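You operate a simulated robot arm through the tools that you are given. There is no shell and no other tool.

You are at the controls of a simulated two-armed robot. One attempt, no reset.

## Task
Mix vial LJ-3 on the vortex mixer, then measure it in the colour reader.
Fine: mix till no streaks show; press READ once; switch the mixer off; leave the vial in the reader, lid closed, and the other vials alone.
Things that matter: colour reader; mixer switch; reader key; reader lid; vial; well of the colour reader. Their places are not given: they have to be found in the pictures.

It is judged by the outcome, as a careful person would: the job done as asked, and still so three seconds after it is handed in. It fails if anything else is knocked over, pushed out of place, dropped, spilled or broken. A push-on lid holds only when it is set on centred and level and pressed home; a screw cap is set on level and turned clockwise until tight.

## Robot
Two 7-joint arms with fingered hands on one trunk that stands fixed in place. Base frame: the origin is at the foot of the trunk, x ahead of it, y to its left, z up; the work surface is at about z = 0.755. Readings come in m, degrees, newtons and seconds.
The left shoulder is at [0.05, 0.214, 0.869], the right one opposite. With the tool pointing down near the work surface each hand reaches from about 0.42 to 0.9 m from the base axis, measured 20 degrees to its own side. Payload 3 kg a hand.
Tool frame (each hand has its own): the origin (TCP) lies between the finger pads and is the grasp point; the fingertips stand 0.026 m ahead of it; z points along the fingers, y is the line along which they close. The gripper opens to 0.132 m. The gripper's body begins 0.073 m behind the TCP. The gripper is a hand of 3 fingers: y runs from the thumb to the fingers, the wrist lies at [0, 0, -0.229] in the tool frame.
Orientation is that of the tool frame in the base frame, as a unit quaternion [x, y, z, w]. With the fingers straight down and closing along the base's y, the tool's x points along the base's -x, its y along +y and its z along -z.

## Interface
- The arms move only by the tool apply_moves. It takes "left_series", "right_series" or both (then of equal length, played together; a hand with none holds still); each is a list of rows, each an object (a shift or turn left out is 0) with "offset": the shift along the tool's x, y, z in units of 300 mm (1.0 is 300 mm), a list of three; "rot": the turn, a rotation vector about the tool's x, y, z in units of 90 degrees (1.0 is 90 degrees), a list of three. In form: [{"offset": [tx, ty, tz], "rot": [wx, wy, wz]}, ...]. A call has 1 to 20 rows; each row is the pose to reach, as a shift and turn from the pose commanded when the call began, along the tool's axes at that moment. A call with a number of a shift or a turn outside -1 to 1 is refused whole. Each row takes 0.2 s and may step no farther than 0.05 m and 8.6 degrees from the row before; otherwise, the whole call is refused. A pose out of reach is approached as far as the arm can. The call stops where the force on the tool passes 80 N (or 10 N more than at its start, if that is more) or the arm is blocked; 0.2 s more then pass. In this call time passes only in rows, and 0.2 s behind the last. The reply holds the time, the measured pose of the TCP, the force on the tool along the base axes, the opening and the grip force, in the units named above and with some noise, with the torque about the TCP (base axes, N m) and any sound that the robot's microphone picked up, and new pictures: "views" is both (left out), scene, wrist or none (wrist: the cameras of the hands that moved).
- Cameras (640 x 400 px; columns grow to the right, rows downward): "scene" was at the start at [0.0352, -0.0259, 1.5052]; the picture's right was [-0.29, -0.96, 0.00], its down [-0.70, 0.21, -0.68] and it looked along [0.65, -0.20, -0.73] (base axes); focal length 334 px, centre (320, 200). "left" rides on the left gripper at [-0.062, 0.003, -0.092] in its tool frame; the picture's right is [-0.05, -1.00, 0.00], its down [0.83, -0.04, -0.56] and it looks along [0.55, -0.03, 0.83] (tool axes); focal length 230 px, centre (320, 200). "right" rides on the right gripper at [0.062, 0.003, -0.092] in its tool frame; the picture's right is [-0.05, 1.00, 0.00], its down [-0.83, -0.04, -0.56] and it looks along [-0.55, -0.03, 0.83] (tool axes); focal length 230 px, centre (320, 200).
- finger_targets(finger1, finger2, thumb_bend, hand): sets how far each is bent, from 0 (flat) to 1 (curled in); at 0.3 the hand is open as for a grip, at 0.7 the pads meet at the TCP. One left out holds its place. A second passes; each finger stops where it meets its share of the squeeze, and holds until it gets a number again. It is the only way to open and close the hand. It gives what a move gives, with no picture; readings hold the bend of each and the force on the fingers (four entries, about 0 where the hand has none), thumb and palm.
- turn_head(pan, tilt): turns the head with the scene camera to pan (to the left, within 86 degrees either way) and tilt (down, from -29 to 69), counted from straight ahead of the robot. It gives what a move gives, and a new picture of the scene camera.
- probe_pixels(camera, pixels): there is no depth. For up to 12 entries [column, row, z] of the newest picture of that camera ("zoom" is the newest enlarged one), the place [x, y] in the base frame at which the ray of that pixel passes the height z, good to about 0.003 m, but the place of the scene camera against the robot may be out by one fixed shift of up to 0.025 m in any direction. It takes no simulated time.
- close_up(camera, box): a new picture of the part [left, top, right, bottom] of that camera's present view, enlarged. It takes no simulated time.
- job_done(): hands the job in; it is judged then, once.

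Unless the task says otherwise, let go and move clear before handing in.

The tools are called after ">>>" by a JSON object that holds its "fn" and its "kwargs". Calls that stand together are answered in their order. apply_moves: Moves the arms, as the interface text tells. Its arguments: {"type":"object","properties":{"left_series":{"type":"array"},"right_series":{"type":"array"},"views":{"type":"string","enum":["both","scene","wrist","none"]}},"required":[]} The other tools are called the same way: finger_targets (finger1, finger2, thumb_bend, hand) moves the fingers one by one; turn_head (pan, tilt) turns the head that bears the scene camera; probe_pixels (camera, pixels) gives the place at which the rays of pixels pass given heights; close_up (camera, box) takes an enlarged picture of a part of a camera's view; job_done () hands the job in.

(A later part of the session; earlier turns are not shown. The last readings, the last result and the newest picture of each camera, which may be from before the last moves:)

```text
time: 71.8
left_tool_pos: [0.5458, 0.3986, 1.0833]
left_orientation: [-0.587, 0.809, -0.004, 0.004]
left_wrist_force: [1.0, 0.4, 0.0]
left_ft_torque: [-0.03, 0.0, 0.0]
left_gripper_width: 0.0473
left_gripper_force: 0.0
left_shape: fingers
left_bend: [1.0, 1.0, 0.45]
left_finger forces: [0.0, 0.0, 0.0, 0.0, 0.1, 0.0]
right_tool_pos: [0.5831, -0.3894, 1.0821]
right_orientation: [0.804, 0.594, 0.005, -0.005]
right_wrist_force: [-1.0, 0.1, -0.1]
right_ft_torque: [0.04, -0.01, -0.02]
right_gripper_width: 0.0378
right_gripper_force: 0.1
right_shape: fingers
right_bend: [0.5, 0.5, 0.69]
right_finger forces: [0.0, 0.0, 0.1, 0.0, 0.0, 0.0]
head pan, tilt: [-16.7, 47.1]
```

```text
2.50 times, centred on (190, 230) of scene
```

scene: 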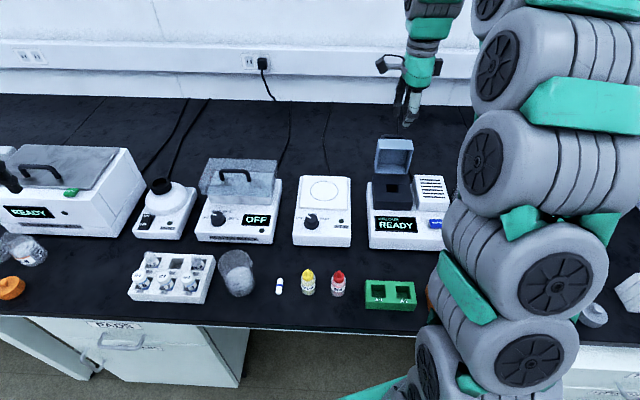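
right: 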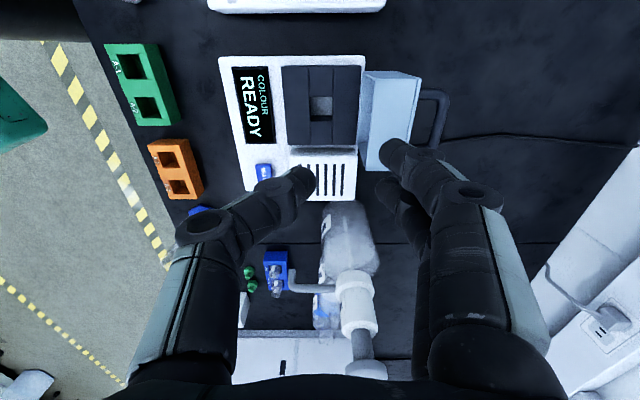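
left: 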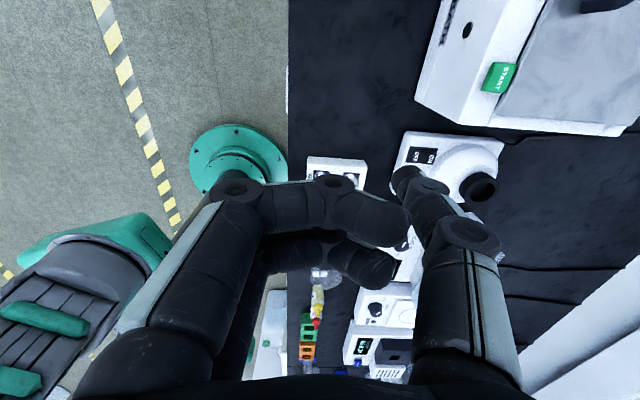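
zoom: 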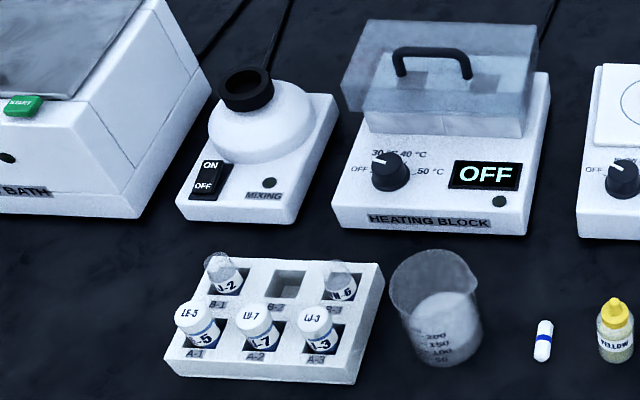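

The mixer is dark and off, and LJ-3 stands in A-3. I'll bring the right hand over (at height) to the rack.

>>> {"fn": "apply_moves", "kwargs": {"right_series": [{"offset": [0.13, -0.07, 0]}, {"offset": [0.27, -0.145, 0]}, {"offset": [0.41, -0.22, 0]}, {"offset": [0.55, -0.295, 0]}, {"offset": [0.68, -0.365, 0]}, {"offset": [0.81, -0.435, 0]}], "views": "scene"}}

>>> {"fn": "finger_targets", "kwargs": {"hand": "right", "finger1": 0.59, "finger2": 0.59, "thumb_bend": 0.55}}

>>> {"fn": "apply_moves", "kwargs": {"right_series": [{"offset": [0.13, -0.07, 0]}, {"offset": [0.27, -0.145, 0]}, {"offset": [0.41, -0.22, 0.03]}, {"offset": [0.55, -0.295, 0.08]}, {"offset": [0.68, -0.365, 0.14]}, {"offset": [0.78, -0.42, 0.24]}, {"offset": [0.815, -0.435, 0.37]}, {"offset": [0.815, -0.435, 0.45]}]}}

>>> {"fn": "close_up", "kwargs": {"camera": "right", "box": [160, 50, 480, 250]}}

```text
time: 73.2
left_tool_pos: [0.5461, 0.3987, 1.0825]
left_orientation: [-0.588, 0.809, -0.005, 0.005]
left_wrist_force: [0.1, -0.3, 0.3]
left_ft_torque: [0.0, 0.02, 0.01]
left_gripper_width: 0.0476
left_gripper_force: 0.1
left_shape: fingers
left_bend: [1.0, 1.0, 0.45]
left_finger forces: [0.1, 0.0, 0.1, 0.1, 0.1, 0.0]
right_tool_pos: [0.5298, -0.1182, 1.0856]
right_orientation: [0.804, 0.595, 0.004, -0.006]
right_wrist_force: [-0.7, 0.6, -0.5]
right_ft_torque: [-0.04, -0.01, -0.02]
right_gripper_width: 0.0378
right_gripper_force: 0.0
right_shape: fingers
right_bend: [0.5, 0.5, 0.69]
right_finger forces: [0.1, 0.0, 0.1, 0.0, 0.0, 0.0]
head pan, tilt: [-16.7, 47.1]
```

scene: 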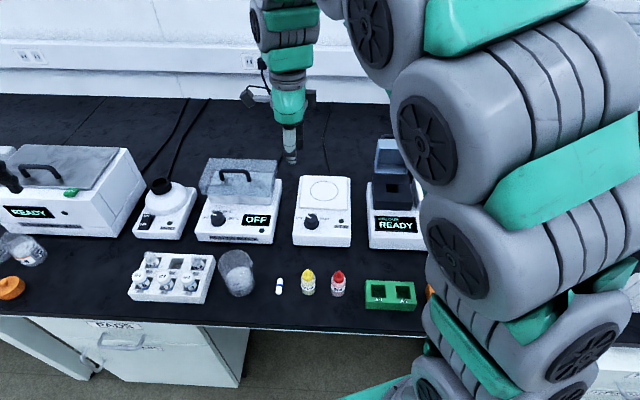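

```text
time: 74.2
left_tool_pos: [0.5457, 0.3978, 1.0825]
left_orientation: [-0.588, 0.809, -0.004, 0.004]
left_wrist_force: [0.1, 0.4, -0.8]
left_ft_torque: [-0.02, 0.0, 0.01]
left_gripper_width: 0.0474
left_gripper_force: 0.1
left_shape: fingers
left_bend: [1.0, 1.0, 0.45]
left_finger forces: [0.0, 0.1, 0.0, 0.1, 0.0, 0.0]
right_tool_pos: [0.5299, -0.1182, 1.0865]
right_orientation: [0.804, 0.594, 0.005, -0.006]
right_wrist_force: [1.2, -0.5, 0.1]
right_ft_torque: [0.01, -0.01, 0.02]
right_gripper_width: 0.0447
right_gripper_force: 0.1
right_shape: fingers
right_bend: [0.59, 0.59, 0.55]
right_finger forces: [0.0, 0.0, 0.0, 0.1, 0.0, 0.0]
head pan, tilt: [-16.7, 47.1]
```

```text
time: 76.0
left_tool_pos: [0.546, 0.3998, 1.0829]
left_orientation: [-0.588, 0.809, -0.005, 0.005]
left_wrist_force: [0.1, 0.4, 0.9]
left_ft_torque: [0.01, 0.01, -0.04]
left_gripper_width: 0.0474
left_gripper_force: 0.1
left_shape: fingers
left_bend: [1.0, 1.0, 0.45]
left_finger forces: [0.0, 0.1, 0.0, 0.0, 0.0, 0.0]
right_tool_pos: [0.4761, 0.1584, 0.9532]
right_orientation: [0.805, 0.594, 0.004, -0.006]
right_wrist_force: [-0.1, 0.4, 0.8]
right_ft_torque: [0.0, -0.04, -0.01]
right_gripper_width: 0.045
right_gripper_force: 0.0
right_shape: fingers
right_bend: [0.59, 0.59, 0.55]
right_finger forces: [0.0, 0.0, 0.0, 0.0, 0.0, 0.0]
head pan, tilt: [-16.7, 47.1]
```

scene: 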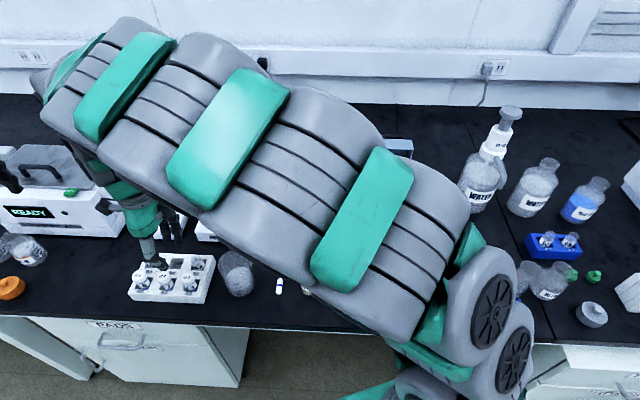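
right: 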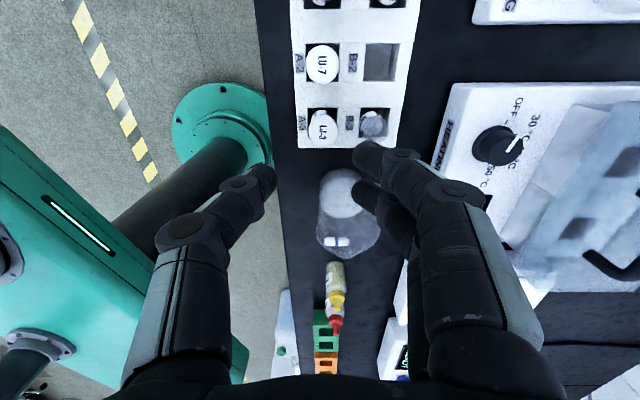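

```text
2.00 times, centred on (320, 150) of right
```

zoom: 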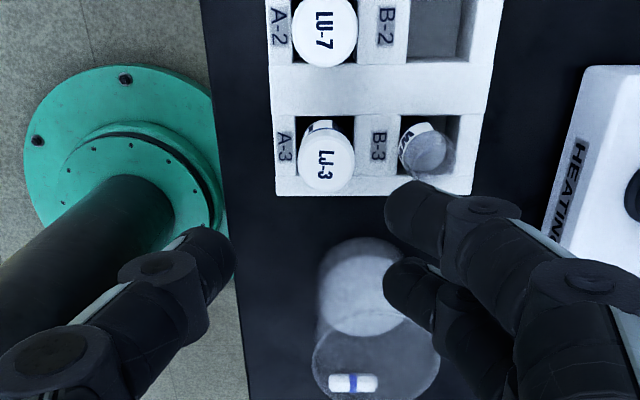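

The cap appears at right-camera (322.5,131.5), meaning a 5 mm lateral shift is needed. I'll descend to just above the cap and re-check.

>>> {"fn": "apply_moves", "kwargs": {"right_series": [{"offset": [-0.01, 0.003, 0.1]}, {"offset": [-0.016, 0.005, 0.2]}, {"offset": [-0.016, 0.005, 0.3]}, {"offset": [-0.016, 0.005, 0.345]}], "views": "wrist"}}

>>> {"fn": "close_up", "kwargs": {"camera": "right", "box": [160, 60, 480, 260]}}

```text
time: 77.0
left_tool_pos: [0.546, 0.3987, 1.0828]
left_orientation: [-0.589, 0.808, -0.005, 0.004]
left_wrist_force: [0.3, -0.5, 0.3]
left_ft_torque: [-0.01, -0.01, 0.0]
left_gripper_width: 0.0475
left_gripper_force: 0.0
left_shape: fingers
left_bend: [1.0, 1.0, 0.45]
left_finger forces: [0.0, 0.1, 0.0, 0.0, 0.0, 0.0]
right_tool_pos: [0.4788, 0.1555, 0.8521]
right_orientation: [0.804, 0.594, 0.005, -0.006]
right_wrist_force: [-0.1, -0.4, 0.5]
right_ft_torque: [0.01, -0.04, 0.01]
right_gripper_width: 0.0445
right_gripper_force: 0.0
right_shape: fingers
right_bend: [0.59, 0.59, 0.55]
right_finger forces: [0.0, 0.1, 0.0, 0.0, 0.0, 0.0]
head pan, tilt: [-16.7, 47.1]
```

right: 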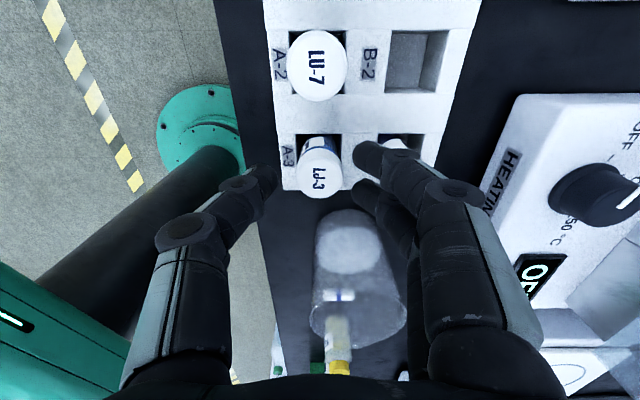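

```text
2.00 times, centred on (320, 160) of right
```

zoom: 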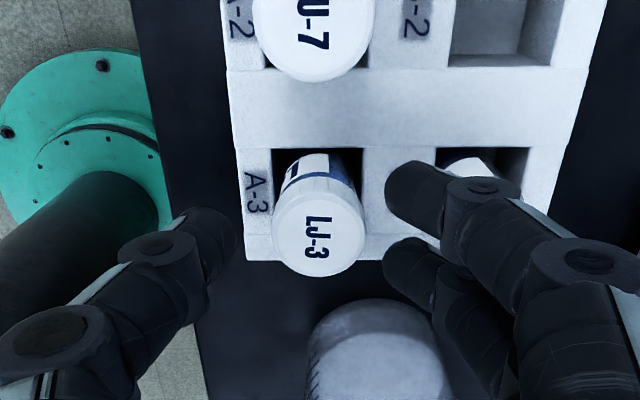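

The cap is centred under the hand. I'll descend the last 25 mm and close on it.

>>> {"fn": "apply_moves", "kwargs": {"right_series": [{"offset": [0, 0, 0.03]}, {"offset": [0, 0, 0.06]}, {"offset": [0, 0, 0.082]}], "views": "wrist"}}

>>> {"fn": "close_up", "kwargs": {"camera": "right", "box": [160, 80, 480, 280]}}

```text
time: 77.8
left_tool_pos: [0.5463, 0.3994, 1.0825]
left_orientation: [-0.588, 0.809, -0.004, 0.004]
left_wrist_force: [-0.2, -0.9, 0.1]
left_ft_torque: [0.03, -0.01, 0.0]
left_gripper_width: 0.0475
left_gripper_force: 0.1
left_shape: fingers
left_bend: [1.0, 1.0, 0.45]
left_finger forces: [0.0, 0.1, 0.0, 0.1, 0.0, 0.0]
right_tool_pos: [0.4779, 0.153, 0.8273]
right_orientation: [0.804, 0.594, 0.005, -0.006]
right_wrist_force: [-0.5, -0.4, 0.4]
right_ft_torque: [-0.02, -0.01, -0.02]
right_gripper_width: 0.045
right_gripper_force: 0.0
right_shape: fingers
right_bend: [0.59, 0.59, 0.55]
right_finger forces: [0.1, 0.0, 0.0, 0.0, 0.1, 0.0]
head pan, tilt: [-16.7, 47.1]
```

right: 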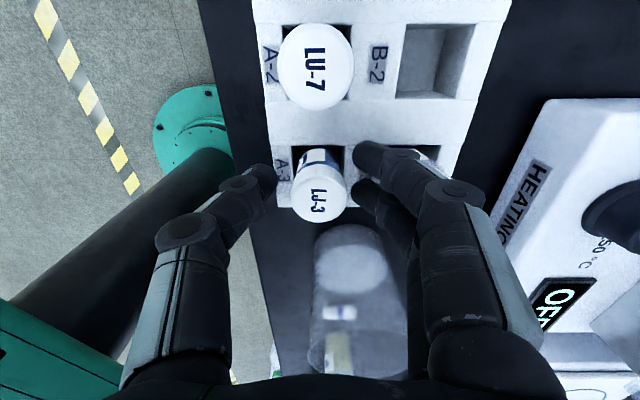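

```text
2.00 times, centred on (320, 180) of right
```

zoom: 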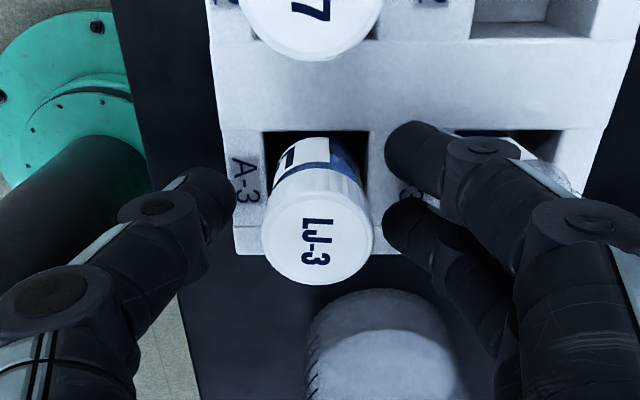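

No contacts and well centred. Closing on the cap now.

>>> {"fn": "finger_targets", "kwargs": {"hand": "right", "finger1": 0.7, "finger2": 0.7, "thumb_bend": 0.7}}

>>> {"fn": "finger_targets", "kwargs": {"hand": "right", "finger1": 0.74, "finger2": 0.74, "thumb_bend": 0.74}}

>>> {"fn": "close_up", "kwargs": {"camera": "right", "box": [160, 80, 480, 280]}}

```text
time: 78.8
left_tool_pos: [0.5456, 0.3982, 1.0822]
left_orientation: [-0.588, 0.809, -0.005, 0.004]
left_wrist_force: [0.5, 0.1, 0.9]
left_ft_torque: [-0.02, -0.01, -0.01]
left_gripper_width: 0.0474
left_gripper_force: 0.0
left_shape: fingers
left_bend: [1.0, 1.0, 0.45]
left_finger forces: [0.1, 0.0, 0.0, 0.1, 0.1, 0.1]
right_tool_pos: [0.4786, 0.1535, 0.8262]
right_orientation: [0.805, 0.594, 0.005, -0.006]
right_wrist_force: [0.3, -0.2, 0.0]
right_ft_torque: [-0.01, -0.01, 0.01]
right_gripper_width: 0.0205
right_gripper_force: 7.9
right_shape: fingers
right_bend: [0.67, 0.66, 0.66]
right_finger forces: [3.6, 4.5, 0.0, 0.0, 8.1, 0.0]
head pan, tilt: [-16.7, 47.1]
```

```text
time: 79.8
left_tool_pos: [0.5454, 0.3991, 1.0832]
left_orientation: [-0.588, 0.809, -0.004, 0.004]
left_wrist_force: [0.0, -0.5, 0.2]
left_ft_torque: [-0.01, 0.04, 0.01]
left_gripper_width: 0.0476
left_gripper_force: 0.0
left_shape: fingers
left_bend: [1.0, 1.0, 0.45]
left_finger forces: [0.1, 0.0, 0.0, 0.0, 0.0, 0.1]
right_tool_pos: [0.4775, 0.1532, 0.826]
right_orientation: [0.804, 0.595, 0.004, -0.006]
right_wrist_force: [0.0, 0.4, 0.0]
right_ft_torque: [-0.02, -0.01, -0.02]
right_gripper_width: 0.0195
right_gripper_force: 15.5
right_shape: fingers
right_bend: [0.71, 0.71, 0.67]
right_finger forces: [7.3, 8.3, 0.0, 0.0, 14.9, 0.0]
head pan, tilt: [-16.7, 47.1]
```

```text
2.00 times, centred on (320, 180) of right
```

zoom: 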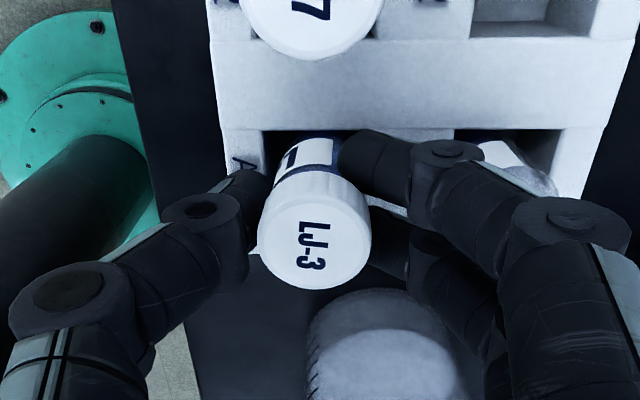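

The grip holds at 15 N. Lifting straight out of the rack.

>>> {"fn": "apply_moves", "kwargs": {"right_series": [{"offset": [0, 0, -0.05]}, {"offset": [0, 0, -0.15]}, {"offset": [0, 0, -0.3]}, {"offset": [0, 0, -0.45]}, {"offset": [0, 0, -0.6]}, {"offset": [0, 0, -0.68]}]}}

>>> {"fn": "close_up", "kwargs": {"camera": "right", "box": [160, 80, 480, 280]}}

```text
time: 81.2
left_tool_pos: [0.5455, 0.399, 1.0826]
left_orientation: [-0.587, 0.809, -0.004, 0.004]
left_wrist_force: [0.9, 0.5, -0.2]
left_ft_torque: [0.01, -0.02, -0.02]
left_gripper_width: 0.0474
left_gripper_force: 0.1
left_shape: fingers
left_bend: [1.0, 1.0, 0.45]
left_finger forces: [0.0, 0.1, 0.0, 0.0, 0.0, 0.0]
right_tool_pos: [0.4767, 0.1527, 1.0304]
right_orientation: [0.804, 0.594, 0.006, -0.006]
right_wrist_force: [0.3, 0.0, -0.9]
right_ft_torque: [0.04, 0.01, 0.0]
right_gripper_width: 0.0191
right_gripper_force: 16.1
right_shape: fingers
right_bend: [0.71, 0.71, 0.67]
right_finger forces: [8.2, 9.0, 0.1, 0.1, 14.9, 0.1]
head pan, tilt: [-16.7, 47.1]
```

scene: 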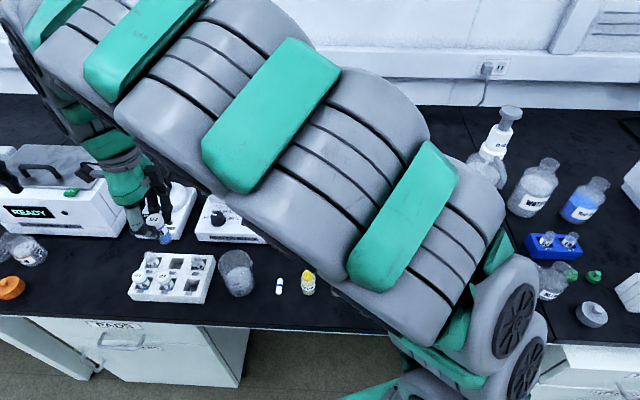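
right: 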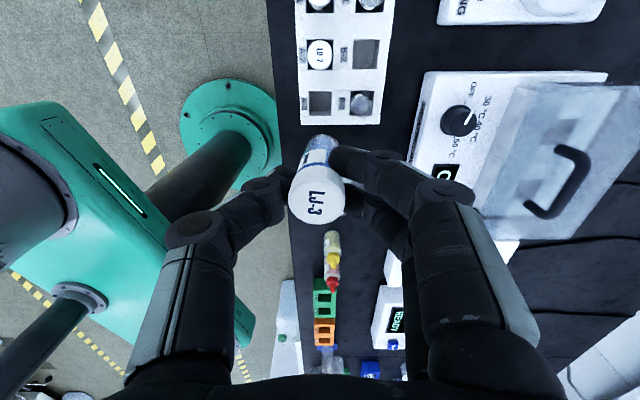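

```text
2.00 times, centred on (320, 180) of right
```

zoom: 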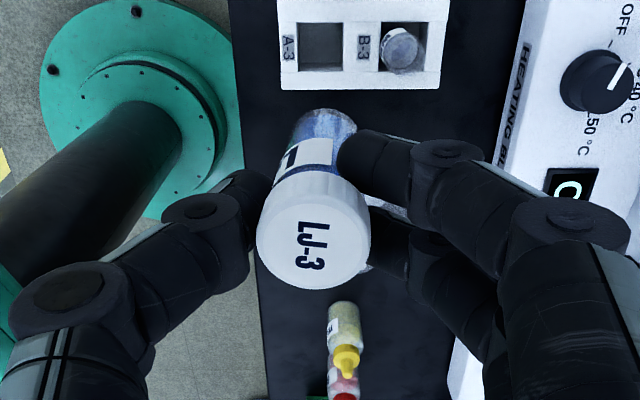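

The vial hangs straight. I'll carry it to above the reader in two stages while turning the hand back to yaw 17°, so the fingers stay clear of the open lid.

>>> {"fn": "apply_moves", "kwargs": {"right_series": [{"offset": [-0.1, 0.05, 0], "rot": [0, 0, -0.07]}, {"offset": [-0.22, 0.115, 0], "rot": [0, 0, -0.15]}, {"offset": [-0.34, 0.18, 0], "rot": [0, 0, -0.23]}, {"offset": [-0.46, 0.24, 0], "rot": [0, 0, -0.31]}, {"offset": [-0.58, 0.3, 0], "rot": [0, 0, -0.38]}, {"offset": [-0.7, 0.365, 0], "rot": [0, 0, -0.44]}, {"offset": [-0.81, 0.424, 0], "rot": [0, 0, -0.5]}], "views": "none"}}

>>> {"fn": "apply_moves", "kwargs": {"right_series": [{"offset": [-0.11, -0.034, 0], "rot": [0, 0, -0.07]}, {"offset": [-0.24, -0.075, 0], "rot": [0, 0, -0.15]}, {"offset": [-0.37, -0.116, 0], "rot": [0, 0, -0.23]}, {"offset": [-0.5, -0.156, 0], "rot": [0, 0, -0.31]}, {"offset": [-0.63, -0.197, 0], "rot": [0, 0, -0.38]}, {"offset": [-0.76, -0.237, 0], "rot": [0, 0, -0.44]}, {"offset": [-0.85, -0.265, 0], "rot": [0, 0, -0.5]}]}}

>>> {"fn": "close_up", "kwargs": {"camera": "right", "box": [160, 40, 480, 240]}}

```text
time: 82.8
left_tool_pos: [0.5458, 0.3983, 1.0825]
left_orientation: [-0.587, 0.81, -0.004, 0.004]
left_wrist_force: [0.2, 0.0, -0.6]
left_ft_torque: [0.0, 0.02, -0.03]
left_gripper_width: 0.0475
left_gripper_force: 0.1
left_shape: fingers
left_bend: [1.0, 1.0, 0.45]
left_finger forces: [0.0, 0.0, 0.0, 0.0, 0.1, 0.0]
right_tool_pos: [0.5257, -0.1225, 1.0262]
right_orientation: [0.514, 0.857, 0.006, -0.003]
right_wrist_force: [-0.2, -0.2, 0.0]
right_ft_torque: [-0.02, -0.02, 0.0]
right_gripper_width: 0.0193
right_gripper_force: 15.7
right_shape: fingers
right_bend: [0.71, 0.71, 0.67]
right_finger forces: [8.5, 9.2, 0.0, 0.0, 14.5, 0.0]
head pan, tilt: [-16.7, 47.1]
```

```text
time: 84.4
left_tool_pos: [0.5452, 0.3989, 1.0822]
left_orientation: [-0.587, 0.809, -0.005, 0.005]
left_wrist_force: [0.3, -0.2, -0.3]
left_ft_torque: [-0.03, 0.0, 0.0]
left_gripper_width: 0.0474
left_gripper_force: 0.1
left_shape: fingers
left_bend: [1.0, 1.0, 0.45]
left_finger forces: [0.0, 0.0, 0.0, 0.0, 0.1, 0.1]
right_tool_pos: [0.5742, -0.3822, 1.0224]
right_orientation: [0.148, 0.989, 0.008, -0.001]
right_wrist_force: [0.6, 0.6, 0.1]
right_ft_torque: [0.0, 0.03, 0.0]
right_gripper_width: 0.019
right_gripper_force: 15.8
right_shape: fingers
right_bend: [0.71, 0.71, 0.67]
right_finger forces: [8.7, 9.3, 0.0, 0.1, 14.3, 0.1]
head pan, tilt: [-16.7, 47.1]
```

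scene: 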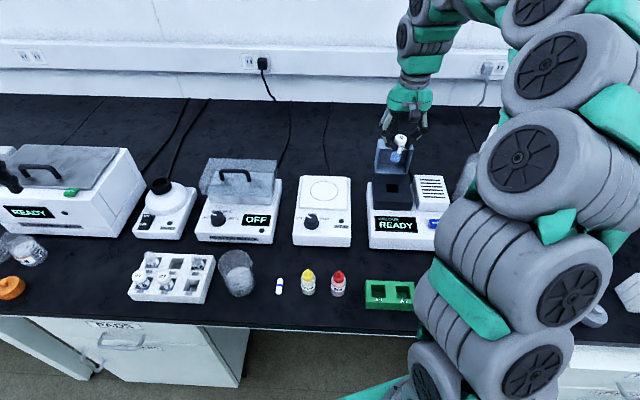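
right: 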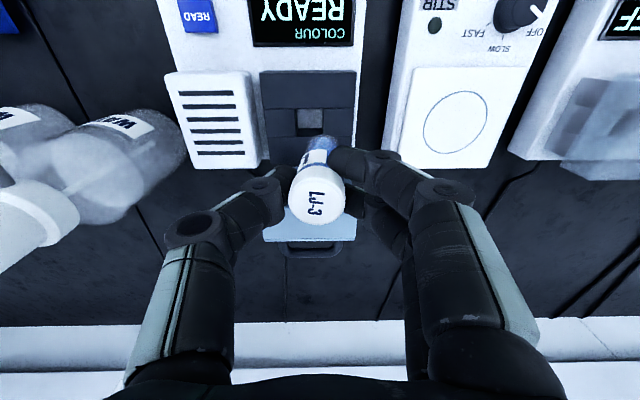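

```text
2.00 times, centred on (320, 140) of right
```

zoom: 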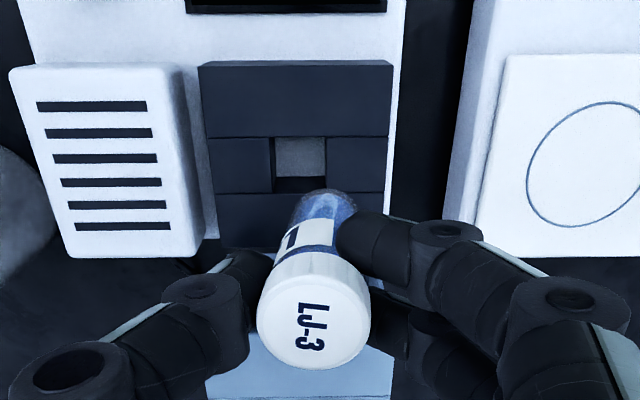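

Above the reader the vial seems slightly tilted (bottom toward the left). I'll enlarge from both cameras to measure it before inserting.

>>> {"fn": "close_up", "kwargs": {"camera": "right", "box": [270, 90, 370, 240]}}

>>> {"fn": "close_up", "kwargs": {"camera": "scene", "box": [370, 115, 430, 215]}}

```text
2.67 times, centred on (320, 165) of right
```

zoom: 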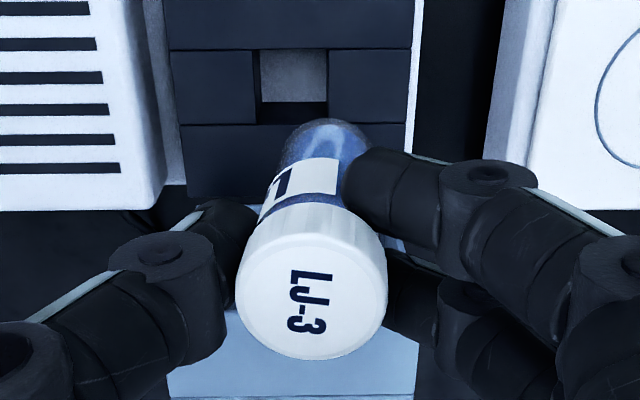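

```text
4.00 times, centred on (400, 165) of scene
```

zoom: 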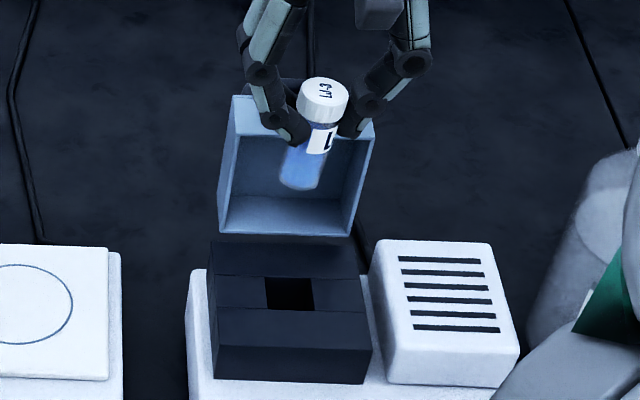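

The vial leans about 3° with its bottom to the left; the well hole (right-camera (310,122.5)) is about 10 mm robot-away and 10 mm right of the axis. I'll correct the tilt, centre over the well and go lower.

>>> {"fn": "apply_moves", "kwargs": {"right_series": [{"offset": [-0.02, -0.015, 0.03], "rot": [0.017, 0, 0]}, {"offset": [-0.042, -0.033, 0.1], "rot": [0.033, 0, 0]}, {"offset": [-0.042, -0.033, 0.2], "rot": [0.033, 0, 0]}, {"offset": [-0.042, -0.033, 0.28], "rot": [0.033, 0, 0]}]}}

>>> {"fn": "close_up", "kwargs": {"camera": "right", "box": [250, 80, 390, 240]}}

>>> {"fn": "close_up", "kwargs": {"camera": "scene", "box": [370, 125, 430, 225]}}

```text
time: 85.4
left_tool_pos: [0.5445, 0.3984, 1.0834]
left_orientation: [-0.588, 0.809, -0.004, 0.005]
left_wrist_force: [-0.1, 0.1, 0.7]
left_ft_torque: [0.02, -0.01, 0.03]
left_gripper_width: 0.0476
left_gripper_force: 0.1
left_shape: fingers
left_bend: [1.0, 1.0, 0.45]
left_finger forces: [0.0, 0.0, 0.1, 0.0, 0.1, 0.0]
right_tool_pos: [0.5857, -0.3947, 0.9379]
right_orientation: [0.148, 0.989, -0.018, -0.004]
right_wrist_force: [-0.1, -0.3, -0.3]
right_ft_torque: [-0.01, 0.01, 0.02]
right_gripper_width: 0.0189
right_gripper_force: 16.0
right_shape: fingers
right_bend: [0.71, 0.71, 0.67]
right_finger forces: [8.8, 9.4, 0.1, 0.0, 14.3, 0.0]
head pan, tilt: [-16.7, 47.1]
```

scene: 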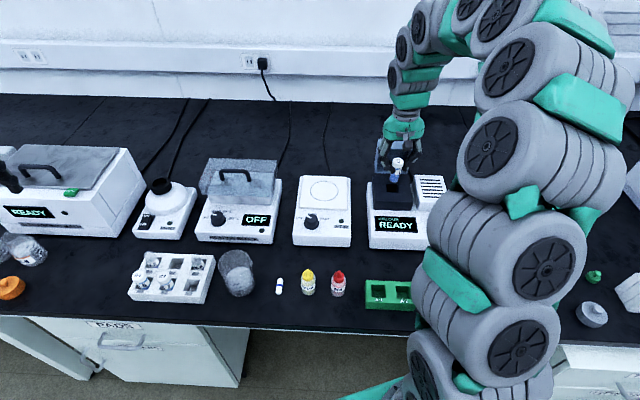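
right: 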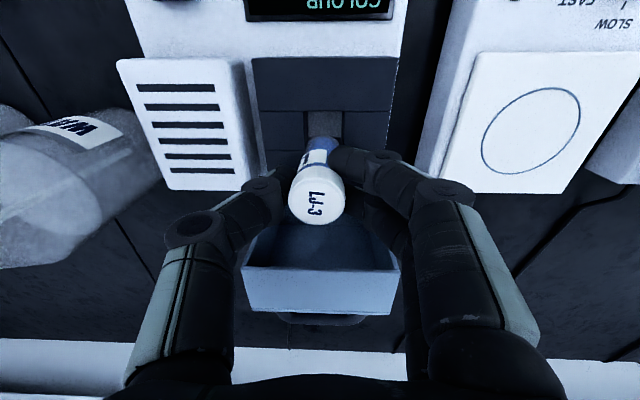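

```text
2.50 times, centred on (320, 160) of right
```

zoom: 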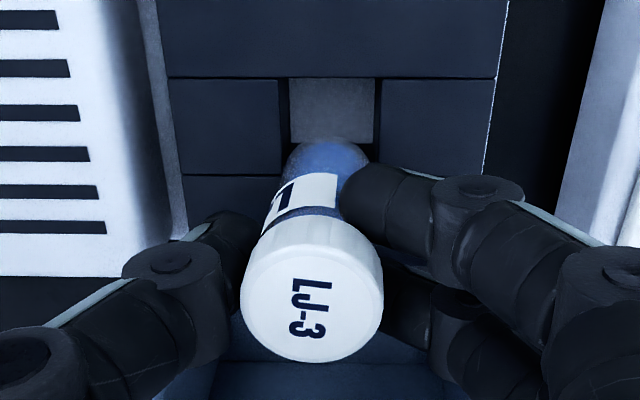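

```text
4.00 times, centred on (400, 175) of scene
```

zoom: 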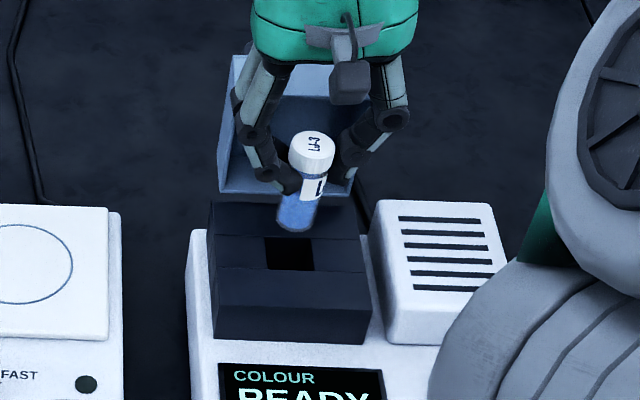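

Now the vial is upright and, in the scene view, its bottom (297,225) drops onto the hole centre (290,254). I'll lower it vertically to the hole mouth and check.

>>> {"fn": "apply_moves", "kwargs": {"right_series": [{"offset": [0, 0.002, 0.05]}, {"offset": [0, 0.004, 0.1]}]}}

>>> {"fn": "close_up", "kwargs": {"camera": "right", "box": [250, 80, 390, 240]}}

>>> {"fn": "close_up", "kwargs": {"camera": "scene", "box": [375, 145, 425, 215]}}

```text
time: 86.0
left_tool_pos: [0.5449, 0.3991, 1.0829]
left_orientation: [-0.588, 0.809, -0.005, 0.004]
left_wrist_force: [-0.8, 0.1, 0.3]
left_ft_torque: [-0.02, 0.04, -0.01]
left_gripper_width: 0.0475
left_gripper_force: 0.0
left_shape: fingers
left_bend: [1.0, 1.0, 0.45]
left_finger forces: [0.0, 0.1, 0.1, 0.0, 0.0, 0.1]
right_tool_pos: [0.5871, -0.3947, 0.9091]
right_orientation: [0.148, 0.989, -0.018, -0.003]
right_wrist_force: [-7.1, 5.0, 35.8]
right_ft_torque: [0.03, 0.13, 0.03]
right_gripper_width: 0.0185
right_gripper_force: 24.4
right_shape: fingers
right_bend: [0.73, 0.72, 0.68]
right_finger forces: [15.5, 13.1, 0.0, 0.0, 19.9, 0.1]
head pan, tilt: [-16.7, 47.1]
```

scene: 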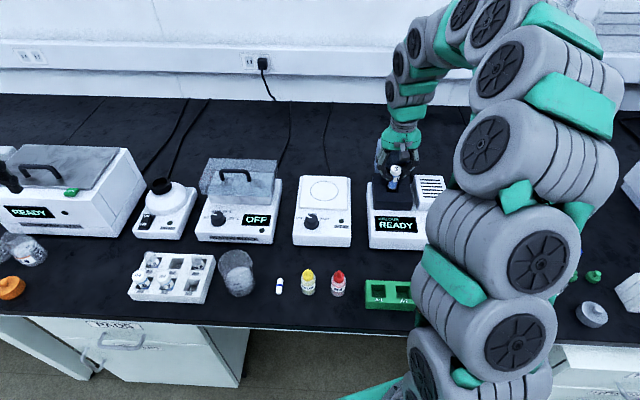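
right: 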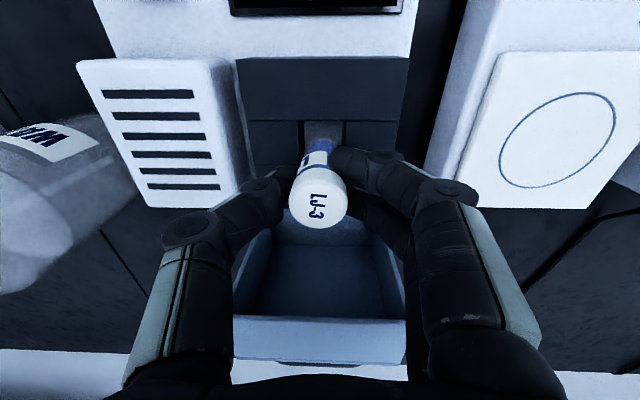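

```text
2.50 times, centred on (320, 160) of right
```

zoom: 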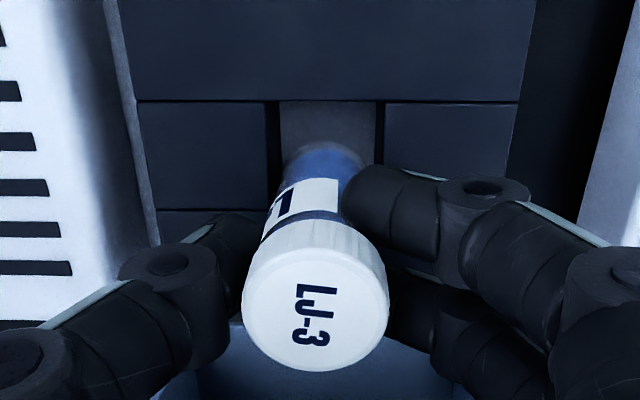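

```text
5.71 times, centred on (400, 180) of scene
```

zoom: 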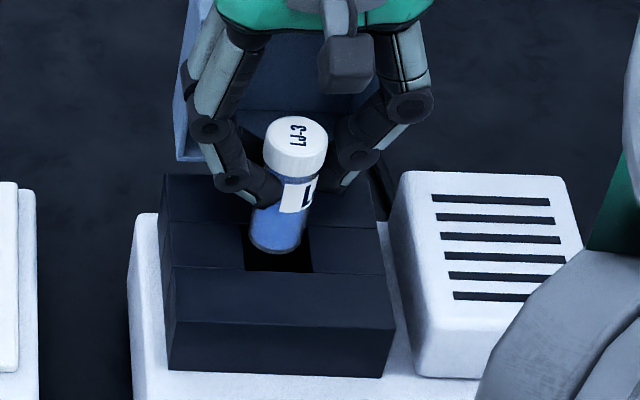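

The vial's bottom touched the far edge of the hole (36 N); the scene view shows it about 8 mm too far away. I'll lift, shift 8 mm toward the robot, and re-check.

>>> {"fn": "apply_moves", "kwargs": {"right_series": [{"offset": [0, 0, -0.04]}, {"offset": [0.015, 0, -0.04]}, {"offset": [0.028, 0, -0.04]}]}}

>>> {"fn": "close_up", "kwargs": {"camera": "right", "box": [250, 80, 390, 240]}}

>>> {"fn": "close_up", "kwargs": {"camera": "scene", "box": [375, 145, 425, 215]}}

```text
time: 86.8
left_tool_pos: [0.5459, 0.3987, 1.0828]
left_orientation: [-0.588, 0.809, -0.004, 0.004]
left_wrist_force: [0.4, 0.3, -0.4]
left_ft_torque: [-0.01, -0.01, 0.01]
left_gripper_width: 0.0474
left_gripper_force: 0.1
left_shape: fingers
left_bend: [1.0, 1.0, 0.45]
left_finger forces: [0.0, 0.0, 0.1, 0.0, 0.0, 0.0]
right_tool_pos: [0.5779, -0.3919, 0.9214]
right_orientation: [0.148, 0.989, -0.018, -0.004]
right_wrist_force: [-0.2, 0.6, -0.3]
right_ft_torque: [0.04, 0.0, 0.01]
right_gripper_width: 0.0189
right_gripper_force: 16.7
right_shape: fingers
right_bend: [0.72, 0.72, 0.68]
right_finger forces: [9.5, 10.0, 0.0, 0.0, 13.9, 0.0]
head pan, tilt: [-16.7, 47.1]
```

scene: 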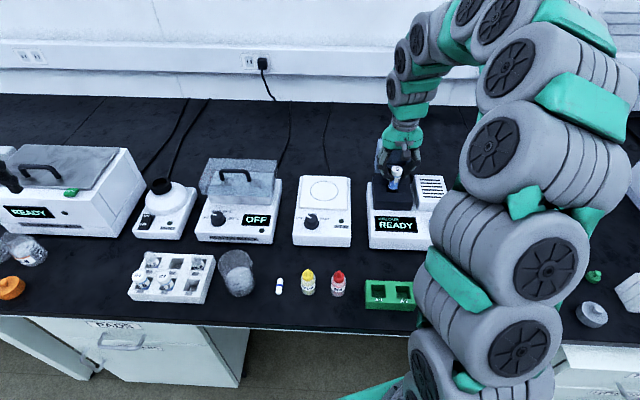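
right: 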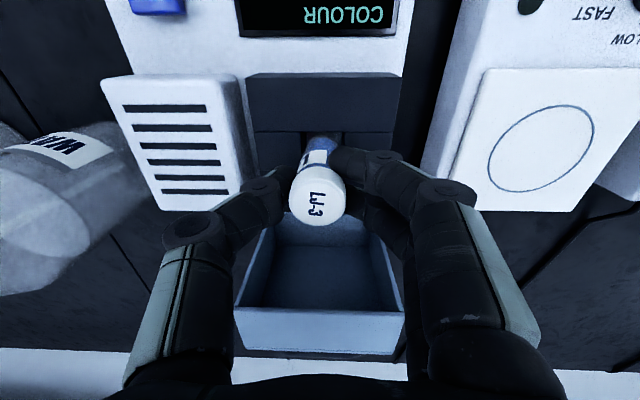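

```text
2.50 times, centred on (320, 160) of right
```

zoom: 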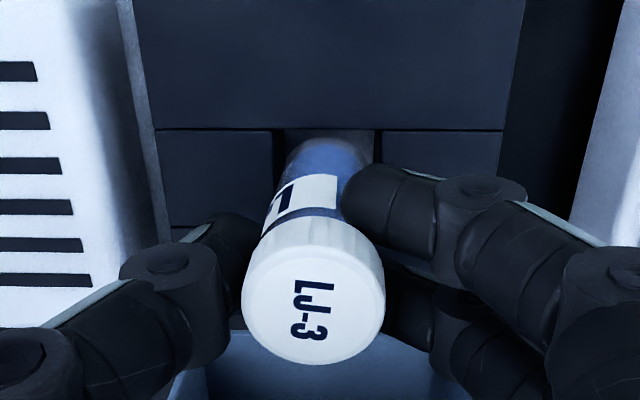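

```text
5.71 times, centred on (400, 180) of scene
```

zoom: 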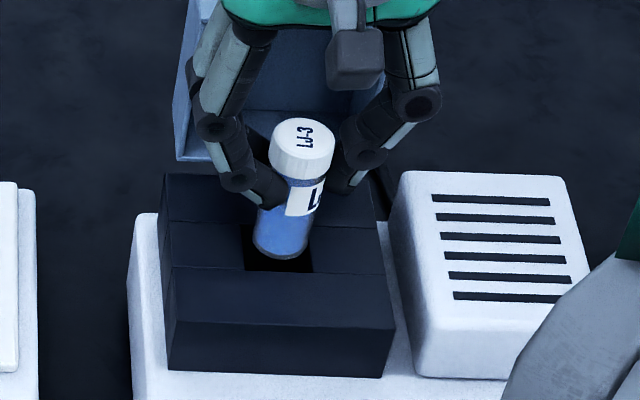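

Comparing near edges in both views, the vial is now about 5–6 mm too close to the robot, so the right place is in between. I'll shift 5.5 mm away and lower gently.

>>> {"fn": "apply_moves", "kwargs": {"right_series": [{"offset": [-0.018, 0, 0]}, {"offset": [-0.018, 0.001, 0.025]}, {"offset": [-0.018, 0.002, 0.04]}]}}

>>> {"fn": "close_up", "kwargs": {"camera": "right", "box": [250, 80, 390, 240]}}

>>> {"fn": "close_up", "kwargs": {"camera": "scene", "box": [375, 145, 425, 215]}}

```text
time: 87.6
left_tool_pos: [0.546, 0.399, 1.0823]
left_orientation: [-0.587, 0.809, -0.005, 0.005]
left_wrist_force: [-0.2, -0.3, -0.1]
left_ft_torque: [0.01, -0.02, 0.02]
left_gripper_width: 0.0477
left_gripper_force: 0.1
left_shape: fingers
left_bend: [1.0, 1.0, 0.45]
left_finger forces: [0.0, 0.0, 0.1, 0.0, 0.0, 0.1]
right_tool_pos: [0.5821, -0.3941, 0.9087]
right_orientation: [0.149, 0.989, -0.018, -0.004]
right_wrist_force: [-0.3, 0.1, -0.8]
right_ft_torque: [-0.03, -0.01, -0.01]
right_gripper_width: 0.0189
right_gripper_force: 16.7
right_shape: fingers
right_bend: [0.72, 0.72, 0.68]
right_finger forces: [9.5, 10.1, 0.0, 0.0, 14.0, 0.0]
head pan, tilt: [-16.7, 47.1]
```

scene: 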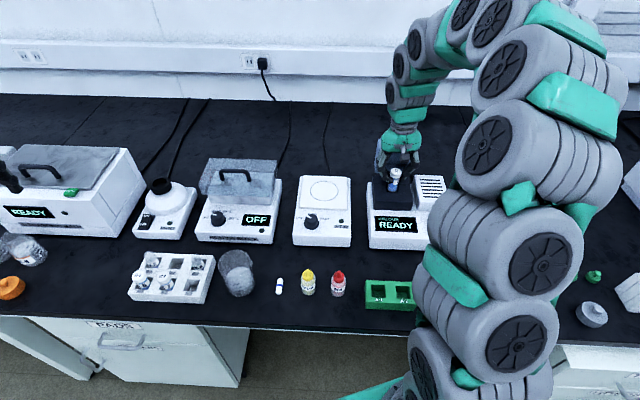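
right: 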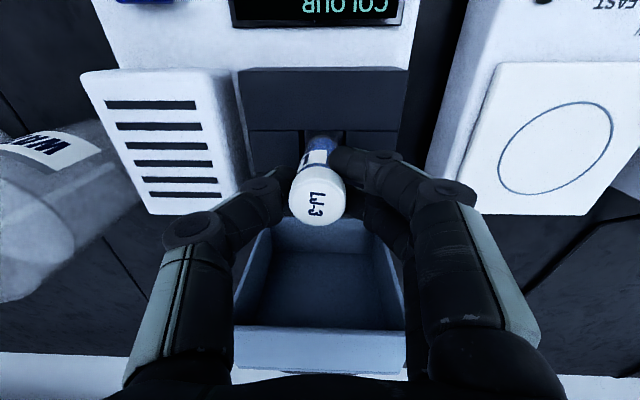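

```text
2.50 times, centred on (320, 160) of right
```

zoom: 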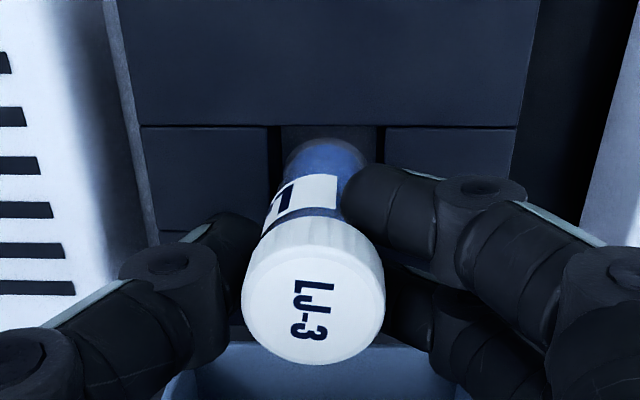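

```text
5.71 times, centred on (400, 180) of scene
```

zoom: 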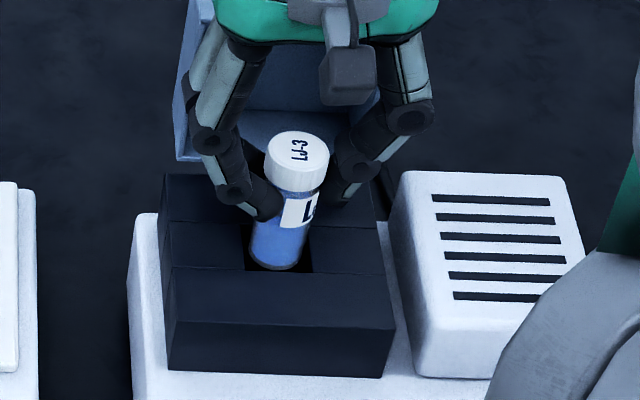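

No contact at this height and the gap round the vial looks even (hole cols 270–384, vial 283–368). I'll continue lowering in small steps.

>>> {"fn": "apply_moves", "kwargs": {"right_series": [{"offset": [0, 0.0005, 0.015]}, {"offset": [0, 0.001, 0.03]}, {"offset": [0, 0.0015, 0.045]}]}}

>>> {"fn": "close_up", "kwargs": {"camera": "right", "box": [250, 80, 390, 240]}}

>>> {"fn": "close_up", "kwargs": {"camera": "scene", "box": [375, 145, 425, 215]}}

```text
time: 88.4
left_tool_pos: [0.5452, 0.3981, 1.0829]
left_orientation: [-0.588, 0.809, -0.004, 0.004]
left_wrist_force: [-0.2, -0.2, -0.5]
left_ft_torque: [0.02, -0.05, 0.02]
left_gripper_width: 0.0472
left_gripper_force: 0.0
left_shape: fingers
left_bend: [1.0, 1.0, 0.45]
left_finger forces: [0.1, 0.0, 0.0, 0.1, 0.0, 0.1]
right_tool_pos: [0.581, -0.3927, 0.8948]
right_orientation: [0.148, 0.989, -0.019, -0.004]
right_wrist_force: [-0.6, -0.3, 0.1]
right_ft_torque: [-0.02, 0.04, 0.0]
right_gripper_width: 0.0186
right_gripper_force: 16.8
right_shape: fingers
right_bend: [0.72, 0.72, 0.68]
right_finger forces: [9.4, 10.2, 0.1, 0.0, 14.1, 0.0]
head pan, tilt: [-16.7, 47.1]
```

scene: 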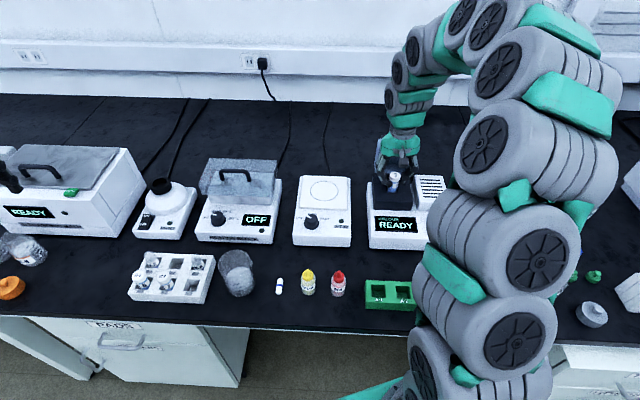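
right: 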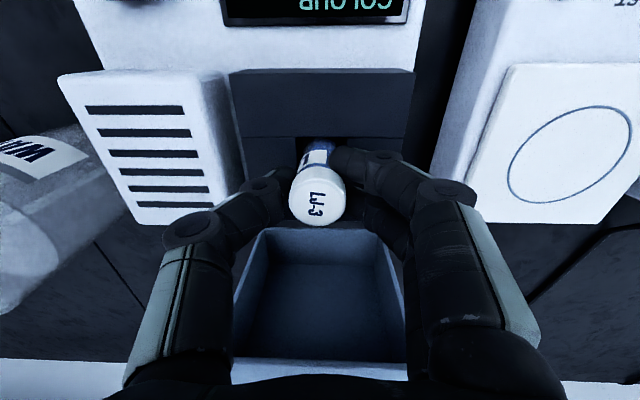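

```text
2.50 times, centred on (320, 160) of right
```

zoom: 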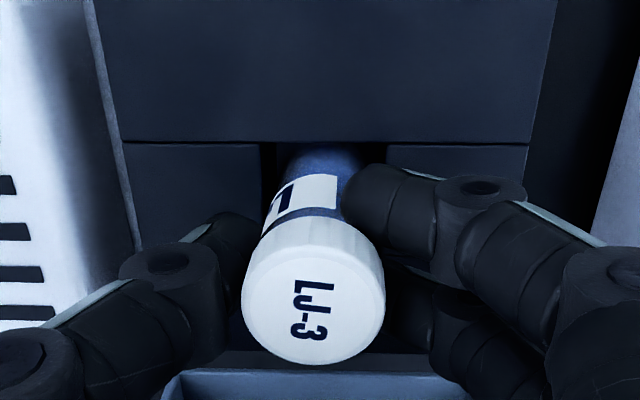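

```text
5.71 times, centred on (400, 180) of scene
```

zoom: 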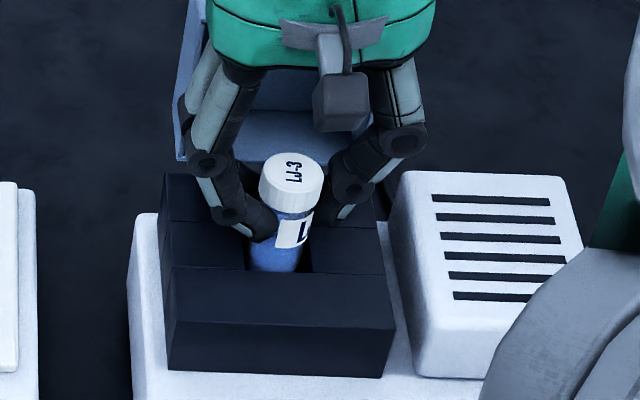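

The vial is entering the well freely. I'll continue lowering until the fingertips are close to the block top.

>>> {"fn": "apply_moves", "kwargs": {"right_series": [{"offset": [0, 0.0005, 0.015]}, {"offset": [0, 0.001, 0.03]}, {"offset": [0, 0.0015, 0.045]}]}}

>>> {"fn": "close_up", "kwargs": {"camera": "right", "box": [250, 80, 390, 240]}}

>>> {"fn": "close_up", "kwargs": {"camera": "scene", "box": [375, 145, 425, 215]}}

```text
time: 89.2
left_tool_pos: [0.5459, 0.3984, 1.0826]
left_orientation: [-0.588, 0.809, -0.004, 0.004]
left_wrist_force: [-0.6, -0.2, -0.3]
left_ft_torque: [0.01, 0.0, -0.02]
left_gripper_width: 0.0473
left_gripper_force: 0.1
left_shape: fingers
left_bend: [1.0, 1.0, 0.45]
left_finger forces: [0.0, 0.0, 0.0, 0.1, 0.0, 0.0]
right_tool_pos: [0.5832, -0.3937, 0.882]
right_orientation: [0.148, 0.989, -0.018, -0.005]
right_wrist_force: [0.3, 0.3, -0.2]
right_ft_torque: [0.0, 0.03, -0.03]
right_gripper_width: 0.019
right_gripper_force: 16.9
right_shape: fingers
right_bend: [0.72, 0.72, 0.68]
right_finger forces: [9.4, 10.0, 0.0, 0.0, 14.0, 0.0]
head pan, tilt: [-16.7, 47.1]
```

scene: 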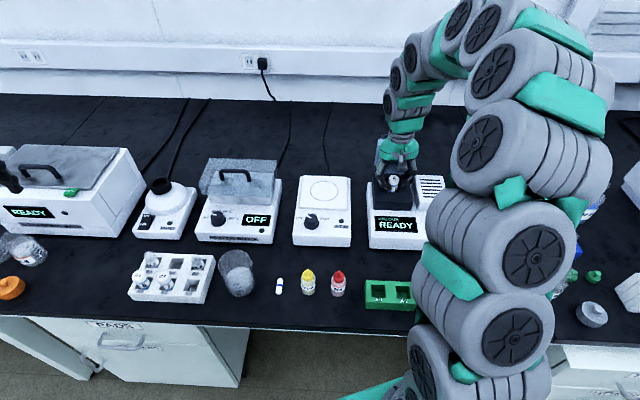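
right: 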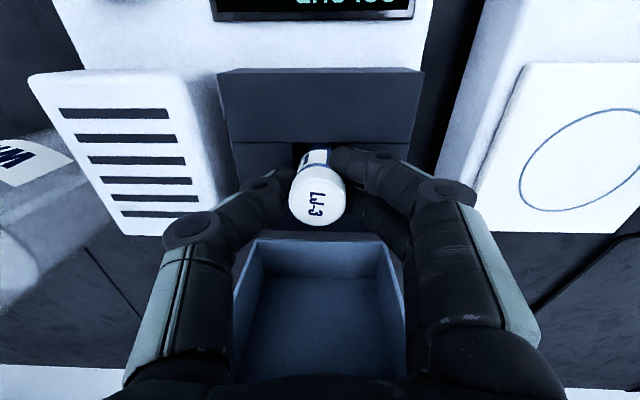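

```text
2.50 times, centred on (320, 160) of right
```

zoom: 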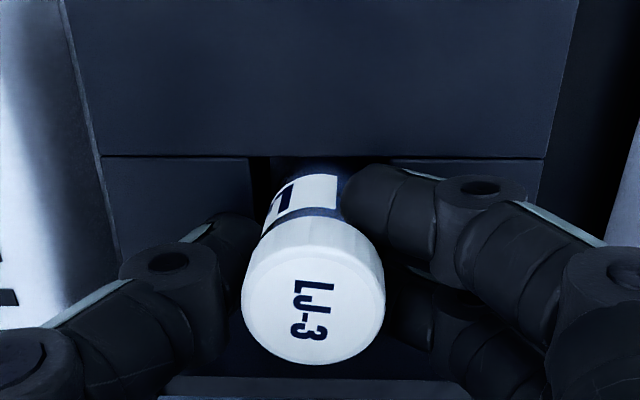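

```text
5.71 times, centred on (400, 180) of scene
```

zoom: 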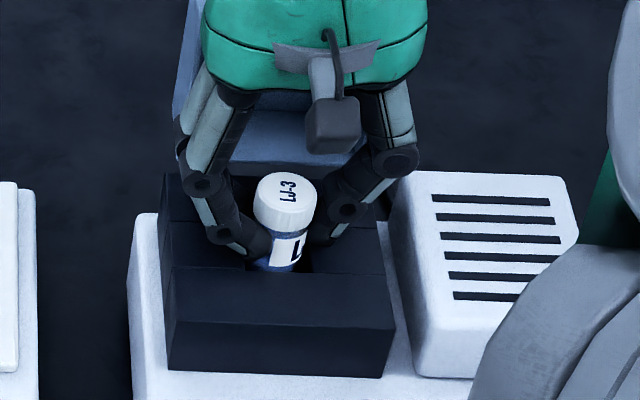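

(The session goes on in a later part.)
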